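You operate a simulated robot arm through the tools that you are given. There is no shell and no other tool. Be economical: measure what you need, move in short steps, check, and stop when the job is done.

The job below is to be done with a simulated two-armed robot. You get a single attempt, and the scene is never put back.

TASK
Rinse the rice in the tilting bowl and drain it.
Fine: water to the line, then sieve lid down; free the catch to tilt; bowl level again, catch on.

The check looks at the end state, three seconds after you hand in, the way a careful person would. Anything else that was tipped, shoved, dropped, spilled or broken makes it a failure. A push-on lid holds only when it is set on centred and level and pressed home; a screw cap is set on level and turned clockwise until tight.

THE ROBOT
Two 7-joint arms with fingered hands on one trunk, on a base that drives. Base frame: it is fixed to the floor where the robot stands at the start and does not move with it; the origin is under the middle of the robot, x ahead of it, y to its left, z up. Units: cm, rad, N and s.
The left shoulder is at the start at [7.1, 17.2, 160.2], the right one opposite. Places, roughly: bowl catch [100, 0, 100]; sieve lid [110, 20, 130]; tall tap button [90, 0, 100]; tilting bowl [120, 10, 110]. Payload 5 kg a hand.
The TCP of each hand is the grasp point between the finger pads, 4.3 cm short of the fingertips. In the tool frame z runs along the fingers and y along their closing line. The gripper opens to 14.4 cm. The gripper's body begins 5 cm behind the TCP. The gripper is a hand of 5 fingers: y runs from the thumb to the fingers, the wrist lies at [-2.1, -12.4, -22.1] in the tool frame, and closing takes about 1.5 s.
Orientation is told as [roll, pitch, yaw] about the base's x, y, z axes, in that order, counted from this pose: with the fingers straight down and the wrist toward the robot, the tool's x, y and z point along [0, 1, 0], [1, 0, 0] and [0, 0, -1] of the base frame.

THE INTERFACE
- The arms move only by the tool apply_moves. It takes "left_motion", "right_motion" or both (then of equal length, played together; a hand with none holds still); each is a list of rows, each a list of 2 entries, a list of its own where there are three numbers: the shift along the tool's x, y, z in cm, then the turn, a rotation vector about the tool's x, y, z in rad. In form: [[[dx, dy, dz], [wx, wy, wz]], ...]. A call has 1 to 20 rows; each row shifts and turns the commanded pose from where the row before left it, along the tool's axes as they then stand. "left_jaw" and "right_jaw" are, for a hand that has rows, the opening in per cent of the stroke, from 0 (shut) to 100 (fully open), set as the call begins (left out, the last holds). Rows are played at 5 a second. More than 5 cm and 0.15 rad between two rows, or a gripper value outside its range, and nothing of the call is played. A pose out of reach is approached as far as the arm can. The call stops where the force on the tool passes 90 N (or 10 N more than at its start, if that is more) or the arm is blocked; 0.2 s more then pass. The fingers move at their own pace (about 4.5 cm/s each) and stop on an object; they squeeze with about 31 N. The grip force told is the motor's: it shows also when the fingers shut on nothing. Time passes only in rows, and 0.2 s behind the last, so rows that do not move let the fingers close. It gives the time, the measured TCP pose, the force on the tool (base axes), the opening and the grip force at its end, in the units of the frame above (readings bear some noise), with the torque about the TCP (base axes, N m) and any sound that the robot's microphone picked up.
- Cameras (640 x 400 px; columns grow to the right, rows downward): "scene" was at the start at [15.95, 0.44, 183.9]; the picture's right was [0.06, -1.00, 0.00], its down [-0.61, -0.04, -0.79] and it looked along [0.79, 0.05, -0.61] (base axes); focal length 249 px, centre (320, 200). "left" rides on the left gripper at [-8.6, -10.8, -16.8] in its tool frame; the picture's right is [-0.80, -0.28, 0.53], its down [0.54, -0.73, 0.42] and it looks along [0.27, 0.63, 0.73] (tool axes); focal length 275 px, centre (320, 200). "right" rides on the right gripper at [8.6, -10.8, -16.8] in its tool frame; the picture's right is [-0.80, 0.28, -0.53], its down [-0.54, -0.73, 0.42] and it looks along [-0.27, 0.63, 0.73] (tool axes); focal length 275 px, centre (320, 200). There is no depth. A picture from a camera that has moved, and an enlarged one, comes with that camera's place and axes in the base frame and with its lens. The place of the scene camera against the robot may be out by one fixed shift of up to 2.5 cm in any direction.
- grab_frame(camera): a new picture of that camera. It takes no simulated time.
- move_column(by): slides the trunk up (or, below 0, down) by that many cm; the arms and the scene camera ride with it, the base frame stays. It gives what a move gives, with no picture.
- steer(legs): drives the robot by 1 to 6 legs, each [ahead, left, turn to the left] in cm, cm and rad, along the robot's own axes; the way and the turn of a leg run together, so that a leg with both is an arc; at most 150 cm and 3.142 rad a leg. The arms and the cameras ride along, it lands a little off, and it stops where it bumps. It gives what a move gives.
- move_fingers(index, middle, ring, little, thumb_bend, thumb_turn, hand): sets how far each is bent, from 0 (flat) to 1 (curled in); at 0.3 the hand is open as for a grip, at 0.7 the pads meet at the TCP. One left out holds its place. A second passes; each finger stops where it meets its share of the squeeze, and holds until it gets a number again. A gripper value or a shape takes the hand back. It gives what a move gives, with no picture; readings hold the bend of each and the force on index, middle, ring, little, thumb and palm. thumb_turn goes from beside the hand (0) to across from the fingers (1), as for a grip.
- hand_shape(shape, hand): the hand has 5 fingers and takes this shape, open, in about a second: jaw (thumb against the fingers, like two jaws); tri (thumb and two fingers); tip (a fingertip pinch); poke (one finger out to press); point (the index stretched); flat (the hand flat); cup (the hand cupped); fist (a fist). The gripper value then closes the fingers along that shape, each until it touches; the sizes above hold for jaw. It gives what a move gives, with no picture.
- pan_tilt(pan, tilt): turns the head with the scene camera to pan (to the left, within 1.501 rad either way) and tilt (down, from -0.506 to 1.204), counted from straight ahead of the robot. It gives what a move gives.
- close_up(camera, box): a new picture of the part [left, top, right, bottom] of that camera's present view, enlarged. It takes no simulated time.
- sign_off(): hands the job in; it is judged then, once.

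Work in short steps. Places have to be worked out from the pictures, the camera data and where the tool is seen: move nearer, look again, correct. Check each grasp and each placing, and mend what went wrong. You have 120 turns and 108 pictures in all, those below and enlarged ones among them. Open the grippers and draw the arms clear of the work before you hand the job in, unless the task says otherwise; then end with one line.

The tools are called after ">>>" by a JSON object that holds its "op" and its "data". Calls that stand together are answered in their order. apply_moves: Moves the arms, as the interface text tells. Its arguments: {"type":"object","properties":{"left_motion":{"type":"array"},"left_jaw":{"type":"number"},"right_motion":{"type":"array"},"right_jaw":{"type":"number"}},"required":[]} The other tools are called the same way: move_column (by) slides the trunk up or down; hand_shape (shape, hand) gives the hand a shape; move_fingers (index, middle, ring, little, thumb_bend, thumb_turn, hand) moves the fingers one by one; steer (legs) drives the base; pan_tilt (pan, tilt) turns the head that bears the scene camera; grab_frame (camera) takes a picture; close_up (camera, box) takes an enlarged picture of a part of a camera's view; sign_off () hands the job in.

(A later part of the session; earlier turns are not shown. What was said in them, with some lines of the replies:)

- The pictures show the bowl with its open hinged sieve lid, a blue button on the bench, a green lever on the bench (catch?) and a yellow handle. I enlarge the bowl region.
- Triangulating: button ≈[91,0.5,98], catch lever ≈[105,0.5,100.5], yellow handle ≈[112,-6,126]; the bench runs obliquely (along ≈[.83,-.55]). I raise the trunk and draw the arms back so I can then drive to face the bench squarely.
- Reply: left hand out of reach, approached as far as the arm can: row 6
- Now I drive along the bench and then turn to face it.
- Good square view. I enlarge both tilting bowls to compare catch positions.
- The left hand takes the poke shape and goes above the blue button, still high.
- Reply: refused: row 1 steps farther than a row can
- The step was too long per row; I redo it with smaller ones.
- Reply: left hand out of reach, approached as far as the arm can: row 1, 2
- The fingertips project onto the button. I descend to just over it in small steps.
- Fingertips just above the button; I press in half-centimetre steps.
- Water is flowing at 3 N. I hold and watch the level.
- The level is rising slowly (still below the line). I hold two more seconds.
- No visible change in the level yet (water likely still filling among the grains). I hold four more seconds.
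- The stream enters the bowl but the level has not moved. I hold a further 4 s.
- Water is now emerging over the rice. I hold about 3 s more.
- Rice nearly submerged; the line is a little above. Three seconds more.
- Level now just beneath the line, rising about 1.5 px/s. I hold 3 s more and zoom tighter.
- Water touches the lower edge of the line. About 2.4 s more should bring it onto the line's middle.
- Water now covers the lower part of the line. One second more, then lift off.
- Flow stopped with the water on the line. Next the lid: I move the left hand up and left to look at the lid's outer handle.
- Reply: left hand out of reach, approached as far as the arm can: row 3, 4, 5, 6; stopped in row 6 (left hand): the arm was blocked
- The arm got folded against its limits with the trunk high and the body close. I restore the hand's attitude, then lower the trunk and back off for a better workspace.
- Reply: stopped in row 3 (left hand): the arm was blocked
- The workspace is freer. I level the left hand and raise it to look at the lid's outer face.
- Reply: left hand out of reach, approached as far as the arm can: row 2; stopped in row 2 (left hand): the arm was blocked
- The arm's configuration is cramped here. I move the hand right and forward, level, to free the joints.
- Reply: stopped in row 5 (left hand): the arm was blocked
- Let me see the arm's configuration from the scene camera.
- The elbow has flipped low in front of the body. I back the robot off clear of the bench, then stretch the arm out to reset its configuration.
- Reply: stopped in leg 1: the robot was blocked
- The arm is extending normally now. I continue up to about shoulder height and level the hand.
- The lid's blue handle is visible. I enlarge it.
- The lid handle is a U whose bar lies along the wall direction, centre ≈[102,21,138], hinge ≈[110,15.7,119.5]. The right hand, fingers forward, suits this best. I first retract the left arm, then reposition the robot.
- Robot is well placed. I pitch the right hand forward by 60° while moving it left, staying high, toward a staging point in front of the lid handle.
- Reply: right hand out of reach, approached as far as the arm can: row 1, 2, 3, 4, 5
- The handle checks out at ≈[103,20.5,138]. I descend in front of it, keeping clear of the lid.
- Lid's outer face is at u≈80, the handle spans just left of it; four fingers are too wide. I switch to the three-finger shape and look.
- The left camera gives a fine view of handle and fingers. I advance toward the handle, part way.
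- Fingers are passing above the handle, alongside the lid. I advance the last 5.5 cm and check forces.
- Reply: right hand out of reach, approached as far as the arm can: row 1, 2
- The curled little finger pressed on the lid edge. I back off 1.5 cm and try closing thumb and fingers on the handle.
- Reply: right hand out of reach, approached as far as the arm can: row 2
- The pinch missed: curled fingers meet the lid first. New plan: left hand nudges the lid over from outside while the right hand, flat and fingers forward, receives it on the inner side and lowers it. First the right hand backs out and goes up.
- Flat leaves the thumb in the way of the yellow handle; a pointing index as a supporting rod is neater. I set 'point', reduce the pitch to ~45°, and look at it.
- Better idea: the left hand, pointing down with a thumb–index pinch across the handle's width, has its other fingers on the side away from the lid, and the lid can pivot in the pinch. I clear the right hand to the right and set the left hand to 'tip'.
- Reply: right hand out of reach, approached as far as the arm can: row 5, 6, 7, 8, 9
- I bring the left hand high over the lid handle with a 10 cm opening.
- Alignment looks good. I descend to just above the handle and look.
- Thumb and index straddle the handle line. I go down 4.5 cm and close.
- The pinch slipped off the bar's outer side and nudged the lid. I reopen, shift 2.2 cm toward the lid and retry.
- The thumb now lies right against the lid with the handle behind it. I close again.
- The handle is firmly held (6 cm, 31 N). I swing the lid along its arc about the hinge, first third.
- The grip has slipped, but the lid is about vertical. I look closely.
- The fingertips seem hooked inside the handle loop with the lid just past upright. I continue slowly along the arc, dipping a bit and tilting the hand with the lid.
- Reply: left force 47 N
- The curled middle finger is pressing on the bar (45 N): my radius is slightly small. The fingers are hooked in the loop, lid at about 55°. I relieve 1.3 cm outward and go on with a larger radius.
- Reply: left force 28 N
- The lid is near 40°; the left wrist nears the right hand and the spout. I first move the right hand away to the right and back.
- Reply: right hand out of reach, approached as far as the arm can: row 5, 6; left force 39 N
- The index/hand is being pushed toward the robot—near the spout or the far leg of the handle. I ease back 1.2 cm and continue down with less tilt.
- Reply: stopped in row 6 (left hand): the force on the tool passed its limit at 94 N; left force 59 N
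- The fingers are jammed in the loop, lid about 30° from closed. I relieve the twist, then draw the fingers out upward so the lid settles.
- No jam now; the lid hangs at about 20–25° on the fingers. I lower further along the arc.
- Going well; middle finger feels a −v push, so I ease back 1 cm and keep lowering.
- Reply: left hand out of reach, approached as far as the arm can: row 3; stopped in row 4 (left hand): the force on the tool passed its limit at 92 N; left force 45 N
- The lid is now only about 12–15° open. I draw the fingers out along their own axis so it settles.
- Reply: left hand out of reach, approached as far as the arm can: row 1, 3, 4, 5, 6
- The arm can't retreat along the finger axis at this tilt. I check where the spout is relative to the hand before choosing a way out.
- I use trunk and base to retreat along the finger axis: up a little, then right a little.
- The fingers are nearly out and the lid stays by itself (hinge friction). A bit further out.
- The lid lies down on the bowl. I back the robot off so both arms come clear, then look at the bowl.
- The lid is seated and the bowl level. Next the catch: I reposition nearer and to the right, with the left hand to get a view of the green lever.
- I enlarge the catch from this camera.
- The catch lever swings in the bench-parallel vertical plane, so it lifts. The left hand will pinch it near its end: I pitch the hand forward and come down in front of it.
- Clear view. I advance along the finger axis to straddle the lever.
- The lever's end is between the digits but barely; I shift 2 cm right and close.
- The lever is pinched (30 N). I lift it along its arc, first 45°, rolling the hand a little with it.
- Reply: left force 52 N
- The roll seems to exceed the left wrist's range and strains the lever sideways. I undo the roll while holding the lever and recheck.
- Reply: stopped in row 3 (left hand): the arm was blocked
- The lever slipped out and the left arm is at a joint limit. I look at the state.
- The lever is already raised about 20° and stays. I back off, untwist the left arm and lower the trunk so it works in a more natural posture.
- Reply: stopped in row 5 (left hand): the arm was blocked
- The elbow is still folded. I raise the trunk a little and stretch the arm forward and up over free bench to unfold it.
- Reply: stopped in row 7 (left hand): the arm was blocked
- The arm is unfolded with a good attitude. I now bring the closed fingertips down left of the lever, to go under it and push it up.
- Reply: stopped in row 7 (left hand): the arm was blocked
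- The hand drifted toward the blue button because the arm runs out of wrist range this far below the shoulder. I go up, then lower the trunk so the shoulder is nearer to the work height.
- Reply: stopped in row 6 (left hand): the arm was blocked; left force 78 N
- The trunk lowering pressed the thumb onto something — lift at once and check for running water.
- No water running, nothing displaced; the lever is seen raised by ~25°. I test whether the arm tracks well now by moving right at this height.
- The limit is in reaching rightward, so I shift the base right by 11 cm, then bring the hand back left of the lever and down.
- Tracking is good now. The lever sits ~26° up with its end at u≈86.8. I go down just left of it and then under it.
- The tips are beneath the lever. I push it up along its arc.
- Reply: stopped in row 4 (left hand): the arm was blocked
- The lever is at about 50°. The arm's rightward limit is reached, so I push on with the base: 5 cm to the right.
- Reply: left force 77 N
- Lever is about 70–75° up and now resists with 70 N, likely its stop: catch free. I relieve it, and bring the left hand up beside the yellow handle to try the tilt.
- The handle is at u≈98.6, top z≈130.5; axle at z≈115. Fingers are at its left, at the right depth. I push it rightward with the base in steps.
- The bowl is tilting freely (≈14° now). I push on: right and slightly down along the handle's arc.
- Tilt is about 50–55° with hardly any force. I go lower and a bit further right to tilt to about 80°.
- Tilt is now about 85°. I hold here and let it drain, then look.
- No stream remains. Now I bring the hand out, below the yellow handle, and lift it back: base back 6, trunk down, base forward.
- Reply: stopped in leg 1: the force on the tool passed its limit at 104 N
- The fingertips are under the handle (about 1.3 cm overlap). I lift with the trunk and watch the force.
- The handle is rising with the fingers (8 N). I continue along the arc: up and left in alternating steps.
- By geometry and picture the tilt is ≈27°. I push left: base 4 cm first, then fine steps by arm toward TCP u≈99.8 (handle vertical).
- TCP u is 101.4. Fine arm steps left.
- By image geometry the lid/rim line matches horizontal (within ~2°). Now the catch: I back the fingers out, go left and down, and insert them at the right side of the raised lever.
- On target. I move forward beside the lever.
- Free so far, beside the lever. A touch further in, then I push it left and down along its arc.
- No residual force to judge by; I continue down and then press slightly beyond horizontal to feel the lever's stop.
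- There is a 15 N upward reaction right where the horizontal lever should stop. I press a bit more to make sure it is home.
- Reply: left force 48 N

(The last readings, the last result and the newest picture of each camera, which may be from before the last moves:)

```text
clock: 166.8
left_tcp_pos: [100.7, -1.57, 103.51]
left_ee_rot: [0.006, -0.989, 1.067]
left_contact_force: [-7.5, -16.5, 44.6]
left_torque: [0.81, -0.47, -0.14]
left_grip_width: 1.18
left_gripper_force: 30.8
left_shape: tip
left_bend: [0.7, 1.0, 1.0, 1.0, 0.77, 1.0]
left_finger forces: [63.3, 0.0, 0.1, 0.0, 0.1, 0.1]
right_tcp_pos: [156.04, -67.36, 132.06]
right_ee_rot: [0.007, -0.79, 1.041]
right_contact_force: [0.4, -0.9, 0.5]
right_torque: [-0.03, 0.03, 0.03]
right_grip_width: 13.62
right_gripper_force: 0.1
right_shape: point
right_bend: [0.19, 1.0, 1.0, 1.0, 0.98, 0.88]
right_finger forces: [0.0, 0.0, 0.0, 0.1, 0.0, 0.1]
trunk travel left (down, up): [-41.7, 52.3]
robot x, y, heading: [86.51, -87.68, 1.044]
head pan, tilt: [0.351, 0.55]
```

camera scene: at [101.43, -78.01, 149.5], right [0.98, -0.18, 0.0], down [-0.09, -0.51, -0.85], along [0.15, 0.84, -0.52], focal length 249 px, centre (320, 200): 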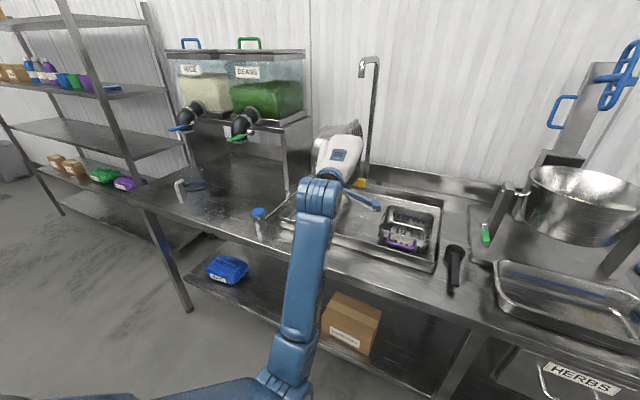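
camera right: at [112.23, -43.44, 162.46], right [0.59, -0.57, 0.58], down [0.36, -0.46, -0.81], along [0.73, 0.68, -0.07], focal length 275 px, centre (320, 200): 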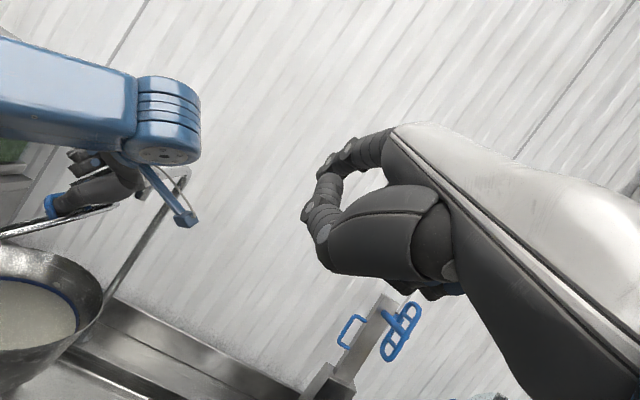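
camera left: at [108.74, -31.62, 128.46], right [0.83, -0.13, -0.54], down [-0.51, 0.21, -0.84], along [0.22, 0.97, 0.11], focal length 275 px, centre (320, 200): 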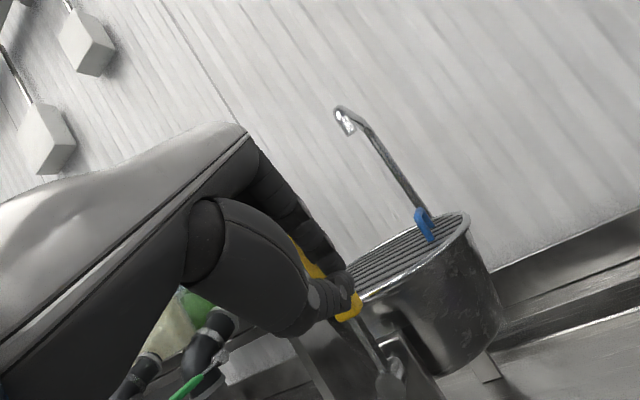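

The lever is home (63 N on the index at the horizontal position). I withdraw the hand up and back and take the last picture.

>>> {"op": "apply_moves", "data": {"left_motion": [[[0, 1.2, -0.8], [0, 0, 0]], [[0, 1.7, -1.1], [0, 0, 0]], [[0, -1.7, -2.5], [0, 0, 0]], [[0, -1.7, -2.5], [0, 0, 0]], [[0, -1.7, -2.5], [0, 0, 0]], [[0, 3, -2], [0, 0, 0]], [[0, 3, -2], [0, 0, 0]], [[0, 2, -1.4], [0, 0, 0]]]}}

>>> {"op": "grab_frame", "data": {"camera": "left"}}

```text
clock: 168.6
left_tcp_pos: [96.51, -8.91, 115.42]
left_ee_rot: [0.003, -0.972, 1.07]
left_contact_force: [-0.3, -0.4, -0.3]
left_torque: [-0.01, -0.02, 0.01]
left_grip_width: 1.33
left_gripper_force: 30.7
left_shape: tip
left_bend: [0.7, 1.0, 1.0, 1.0, 0.77, 1.0]
left_finger forces: [0.0, 0.1, 0.0, 0.0, 0.1, 0.0]
right_tcp_pos: [156.02, -66.72, 131.81]
right_ee_rot: [0.001, -0.785, 1.043]
right_contact_force: [0.5, -0.3, -0.4]
right_torque: [0.01, 0.0, -0.02]
right_grip_width: 13.65
right_gripper_force: 0.1
right_shape: point
right_bend: [0.19, 1.0, 1.0, 1.0, 0.98, 0.88]
right_finger forces: [0.0, 0.1, 0.0, 0.0, 0.0, 0.0]
trunk travel left (down, up): [-41.7, 52.3]
robot x, y, heading: [86.5, -87.72, 1.039]
head pan, tilt: [0.351, 0.55]
```

```text
0 pictures are left
camera left: at [94.53, -30.53, 115.92], right [0.83, -0.13, -0.54], down [-0.51, 0.21, -0.84], along [0.22, 0.97, 0.11], focal length 275 px, centre (320, 200)
```

left: 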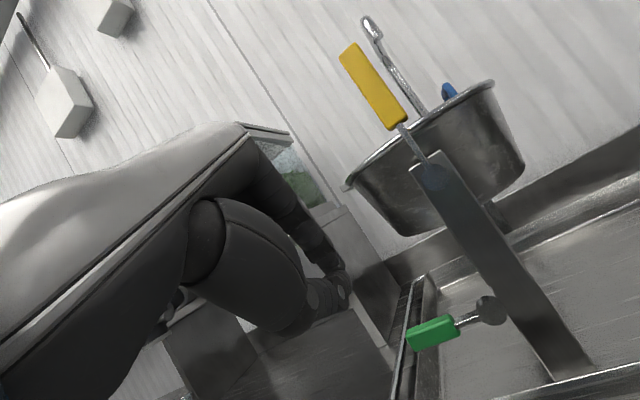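

The lever is back horizontal, handle in line with the post and the rim level, lid down. I back off slightly and open both hands.

>>> {"op": "steer", "data": {"legs": [[-5, 0, 0]]}}

>>> {"op": "apply_moves", "data": {"left_motion": [[[0, 2, -3], [0, 0, 0]], [[0, 2, -3], [0, 0, 0]], [[0, 2, -3], [0, 0, 0]]], "left_jaw": 100}}

>>> {"op": "hand_shape", "data": {"shape": "jaw", "hand": "right"}}

```text
clock: 169.5
left_tcp_pos: [94.18, -12.86, 115.19]
left_ee_rot: [0.004, -0.968, 1.072]
left_contact_force: [-0.1, 1.0, 0.3]
left_torque: [0.0, 0.0, -0.02]
left_grip_width: 1.31
left_gripper_force: 30.5
left_shape: tip
left_bend: [0.7, 1.0, 1.0, 1.0, 0.77, 1.0]
left_finger forces: [0.1, 0.0, 0.0, 0.0, 0.1, 0.0]
right_tcp_pos: [153.71, -70.59, 131.61]
right_ee_rot: [0.001, -0.782, 1.046]
right_contact_force: [0.7, 0.3, -1.2]
right_torque: [-0.02, 0.0, -0.02]
right_grip_width: 13.65
right_gripper_force: 0.1
right_shape: point
right_bend: [0.19, 1.0, 1.0, 1.0, 0.98, 0.88]
right_finger forces: [0.0, 0.0, 0.1, 0.0, 0.0, 0.0]
trunk travel left (down, up): [-41.7, 52.3]
robot x, y, heading: [84.17, -91.51, 1.042]
head pan, tilt: [0.351, 0.55]
```

```text
clock: 170.3
left_tcp_pos: [92.09, -16.86, 125.4]
left_ee_rot: [0.005, -0.971, 1.07]
left_contact_force: [-0.5, -0.4, 0.2]
left_torque: [-0.03, -0.04, 0.02]
left_grip_width: 14.38
left_gripper_force: 0.0
left_shape: tip
left_bend: [0.3, 0.98, 0.99, 0.99, 0.3, 0.98]
left_finger forces: [0.0, 0.0, 0.0, 0.0, 0.0, 0.0]
right_tcp_pos: [153.68, -70.97, 131.87]
right_ee_rot: [0.003, -0.786, 1.044]
right_contact_force: [-1.1, -0.2, 0.4]
right_torque: [0.02, -0.01, -0.01]
right_grip_width: 13.63
right_gripper_force: 0.0
right_shape: point
right_bend: [0.19, 1.0, 1.0, 1.0, 0.98, 0.88]
right_finger forces: [0.0, 0.1, 0.0, 0.0, 0.0, 0.1]
trunk travel left (down, up): [-41.7, 52.3]
robot x, y, heading: [83.77, -91.52, 1.044]
head pan, tilt: [0.351, 0.55]
```

```text
clock: 171.2
left_tcp_pos: [92.1, -16.66, 125.31]
left_ee_rot: [0.004, -0.972, 1.071]
left_contact_force: [-0.5, 0.3, -0.2]
left_torque: [0.0, 0.04, -0.01]
left_grip_width: 14.39
left_gripper_force: 0.0
left_shape: tip
left_bend: [0.3, 0.98, 0.99, 0.99, 0.3, 0.98]
left_finger forces: [0.0, 0.1, 0.0, 0.0, 0.1, 0.1]
right_tcp_pos: [153.65, -70.85, 131.87]
right_ee_rot: [0.003, -0.784, 1.045]
right_contact_force: [0.4, 0.1, -0.4]
right_torque: [0.0, 0.0, 0.0]
right_grip_width: 14.38
right_gripper_force: 0.1
right_shape: jaw
right_bend: [0.3, 0.3, 0.3, 0.3, 0.3, 0.97]
right_finger forces: [0.0, 0.0, 0.1, 0.0, 0.0, 0.0]
trunk travel left (down, up): [-41.7, 52.3]
robot x, y, heading: [84.28, -91.62, 1.048]
head pan, tilt: [0.351, 0.55]
```

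Both hands are open and clear of the work, with the lid down, the bowl level and the catch lever home, so I hand the job in.

>>> {"op": "sign_off", "data": {}}

```text
The job is handed in.
```

I filled the bowl to the line, closed the sieve lid, tilted it to about 85° to drain, brought it back level (within about 2° by eye), and set the catch lever back to horizontal. I judged the drain from seeing no stream after about 5 s, and I did not push-test the catch. The tap button may have been pressed for about a second before draining, and the robot once backed into something behind it that I could not see.
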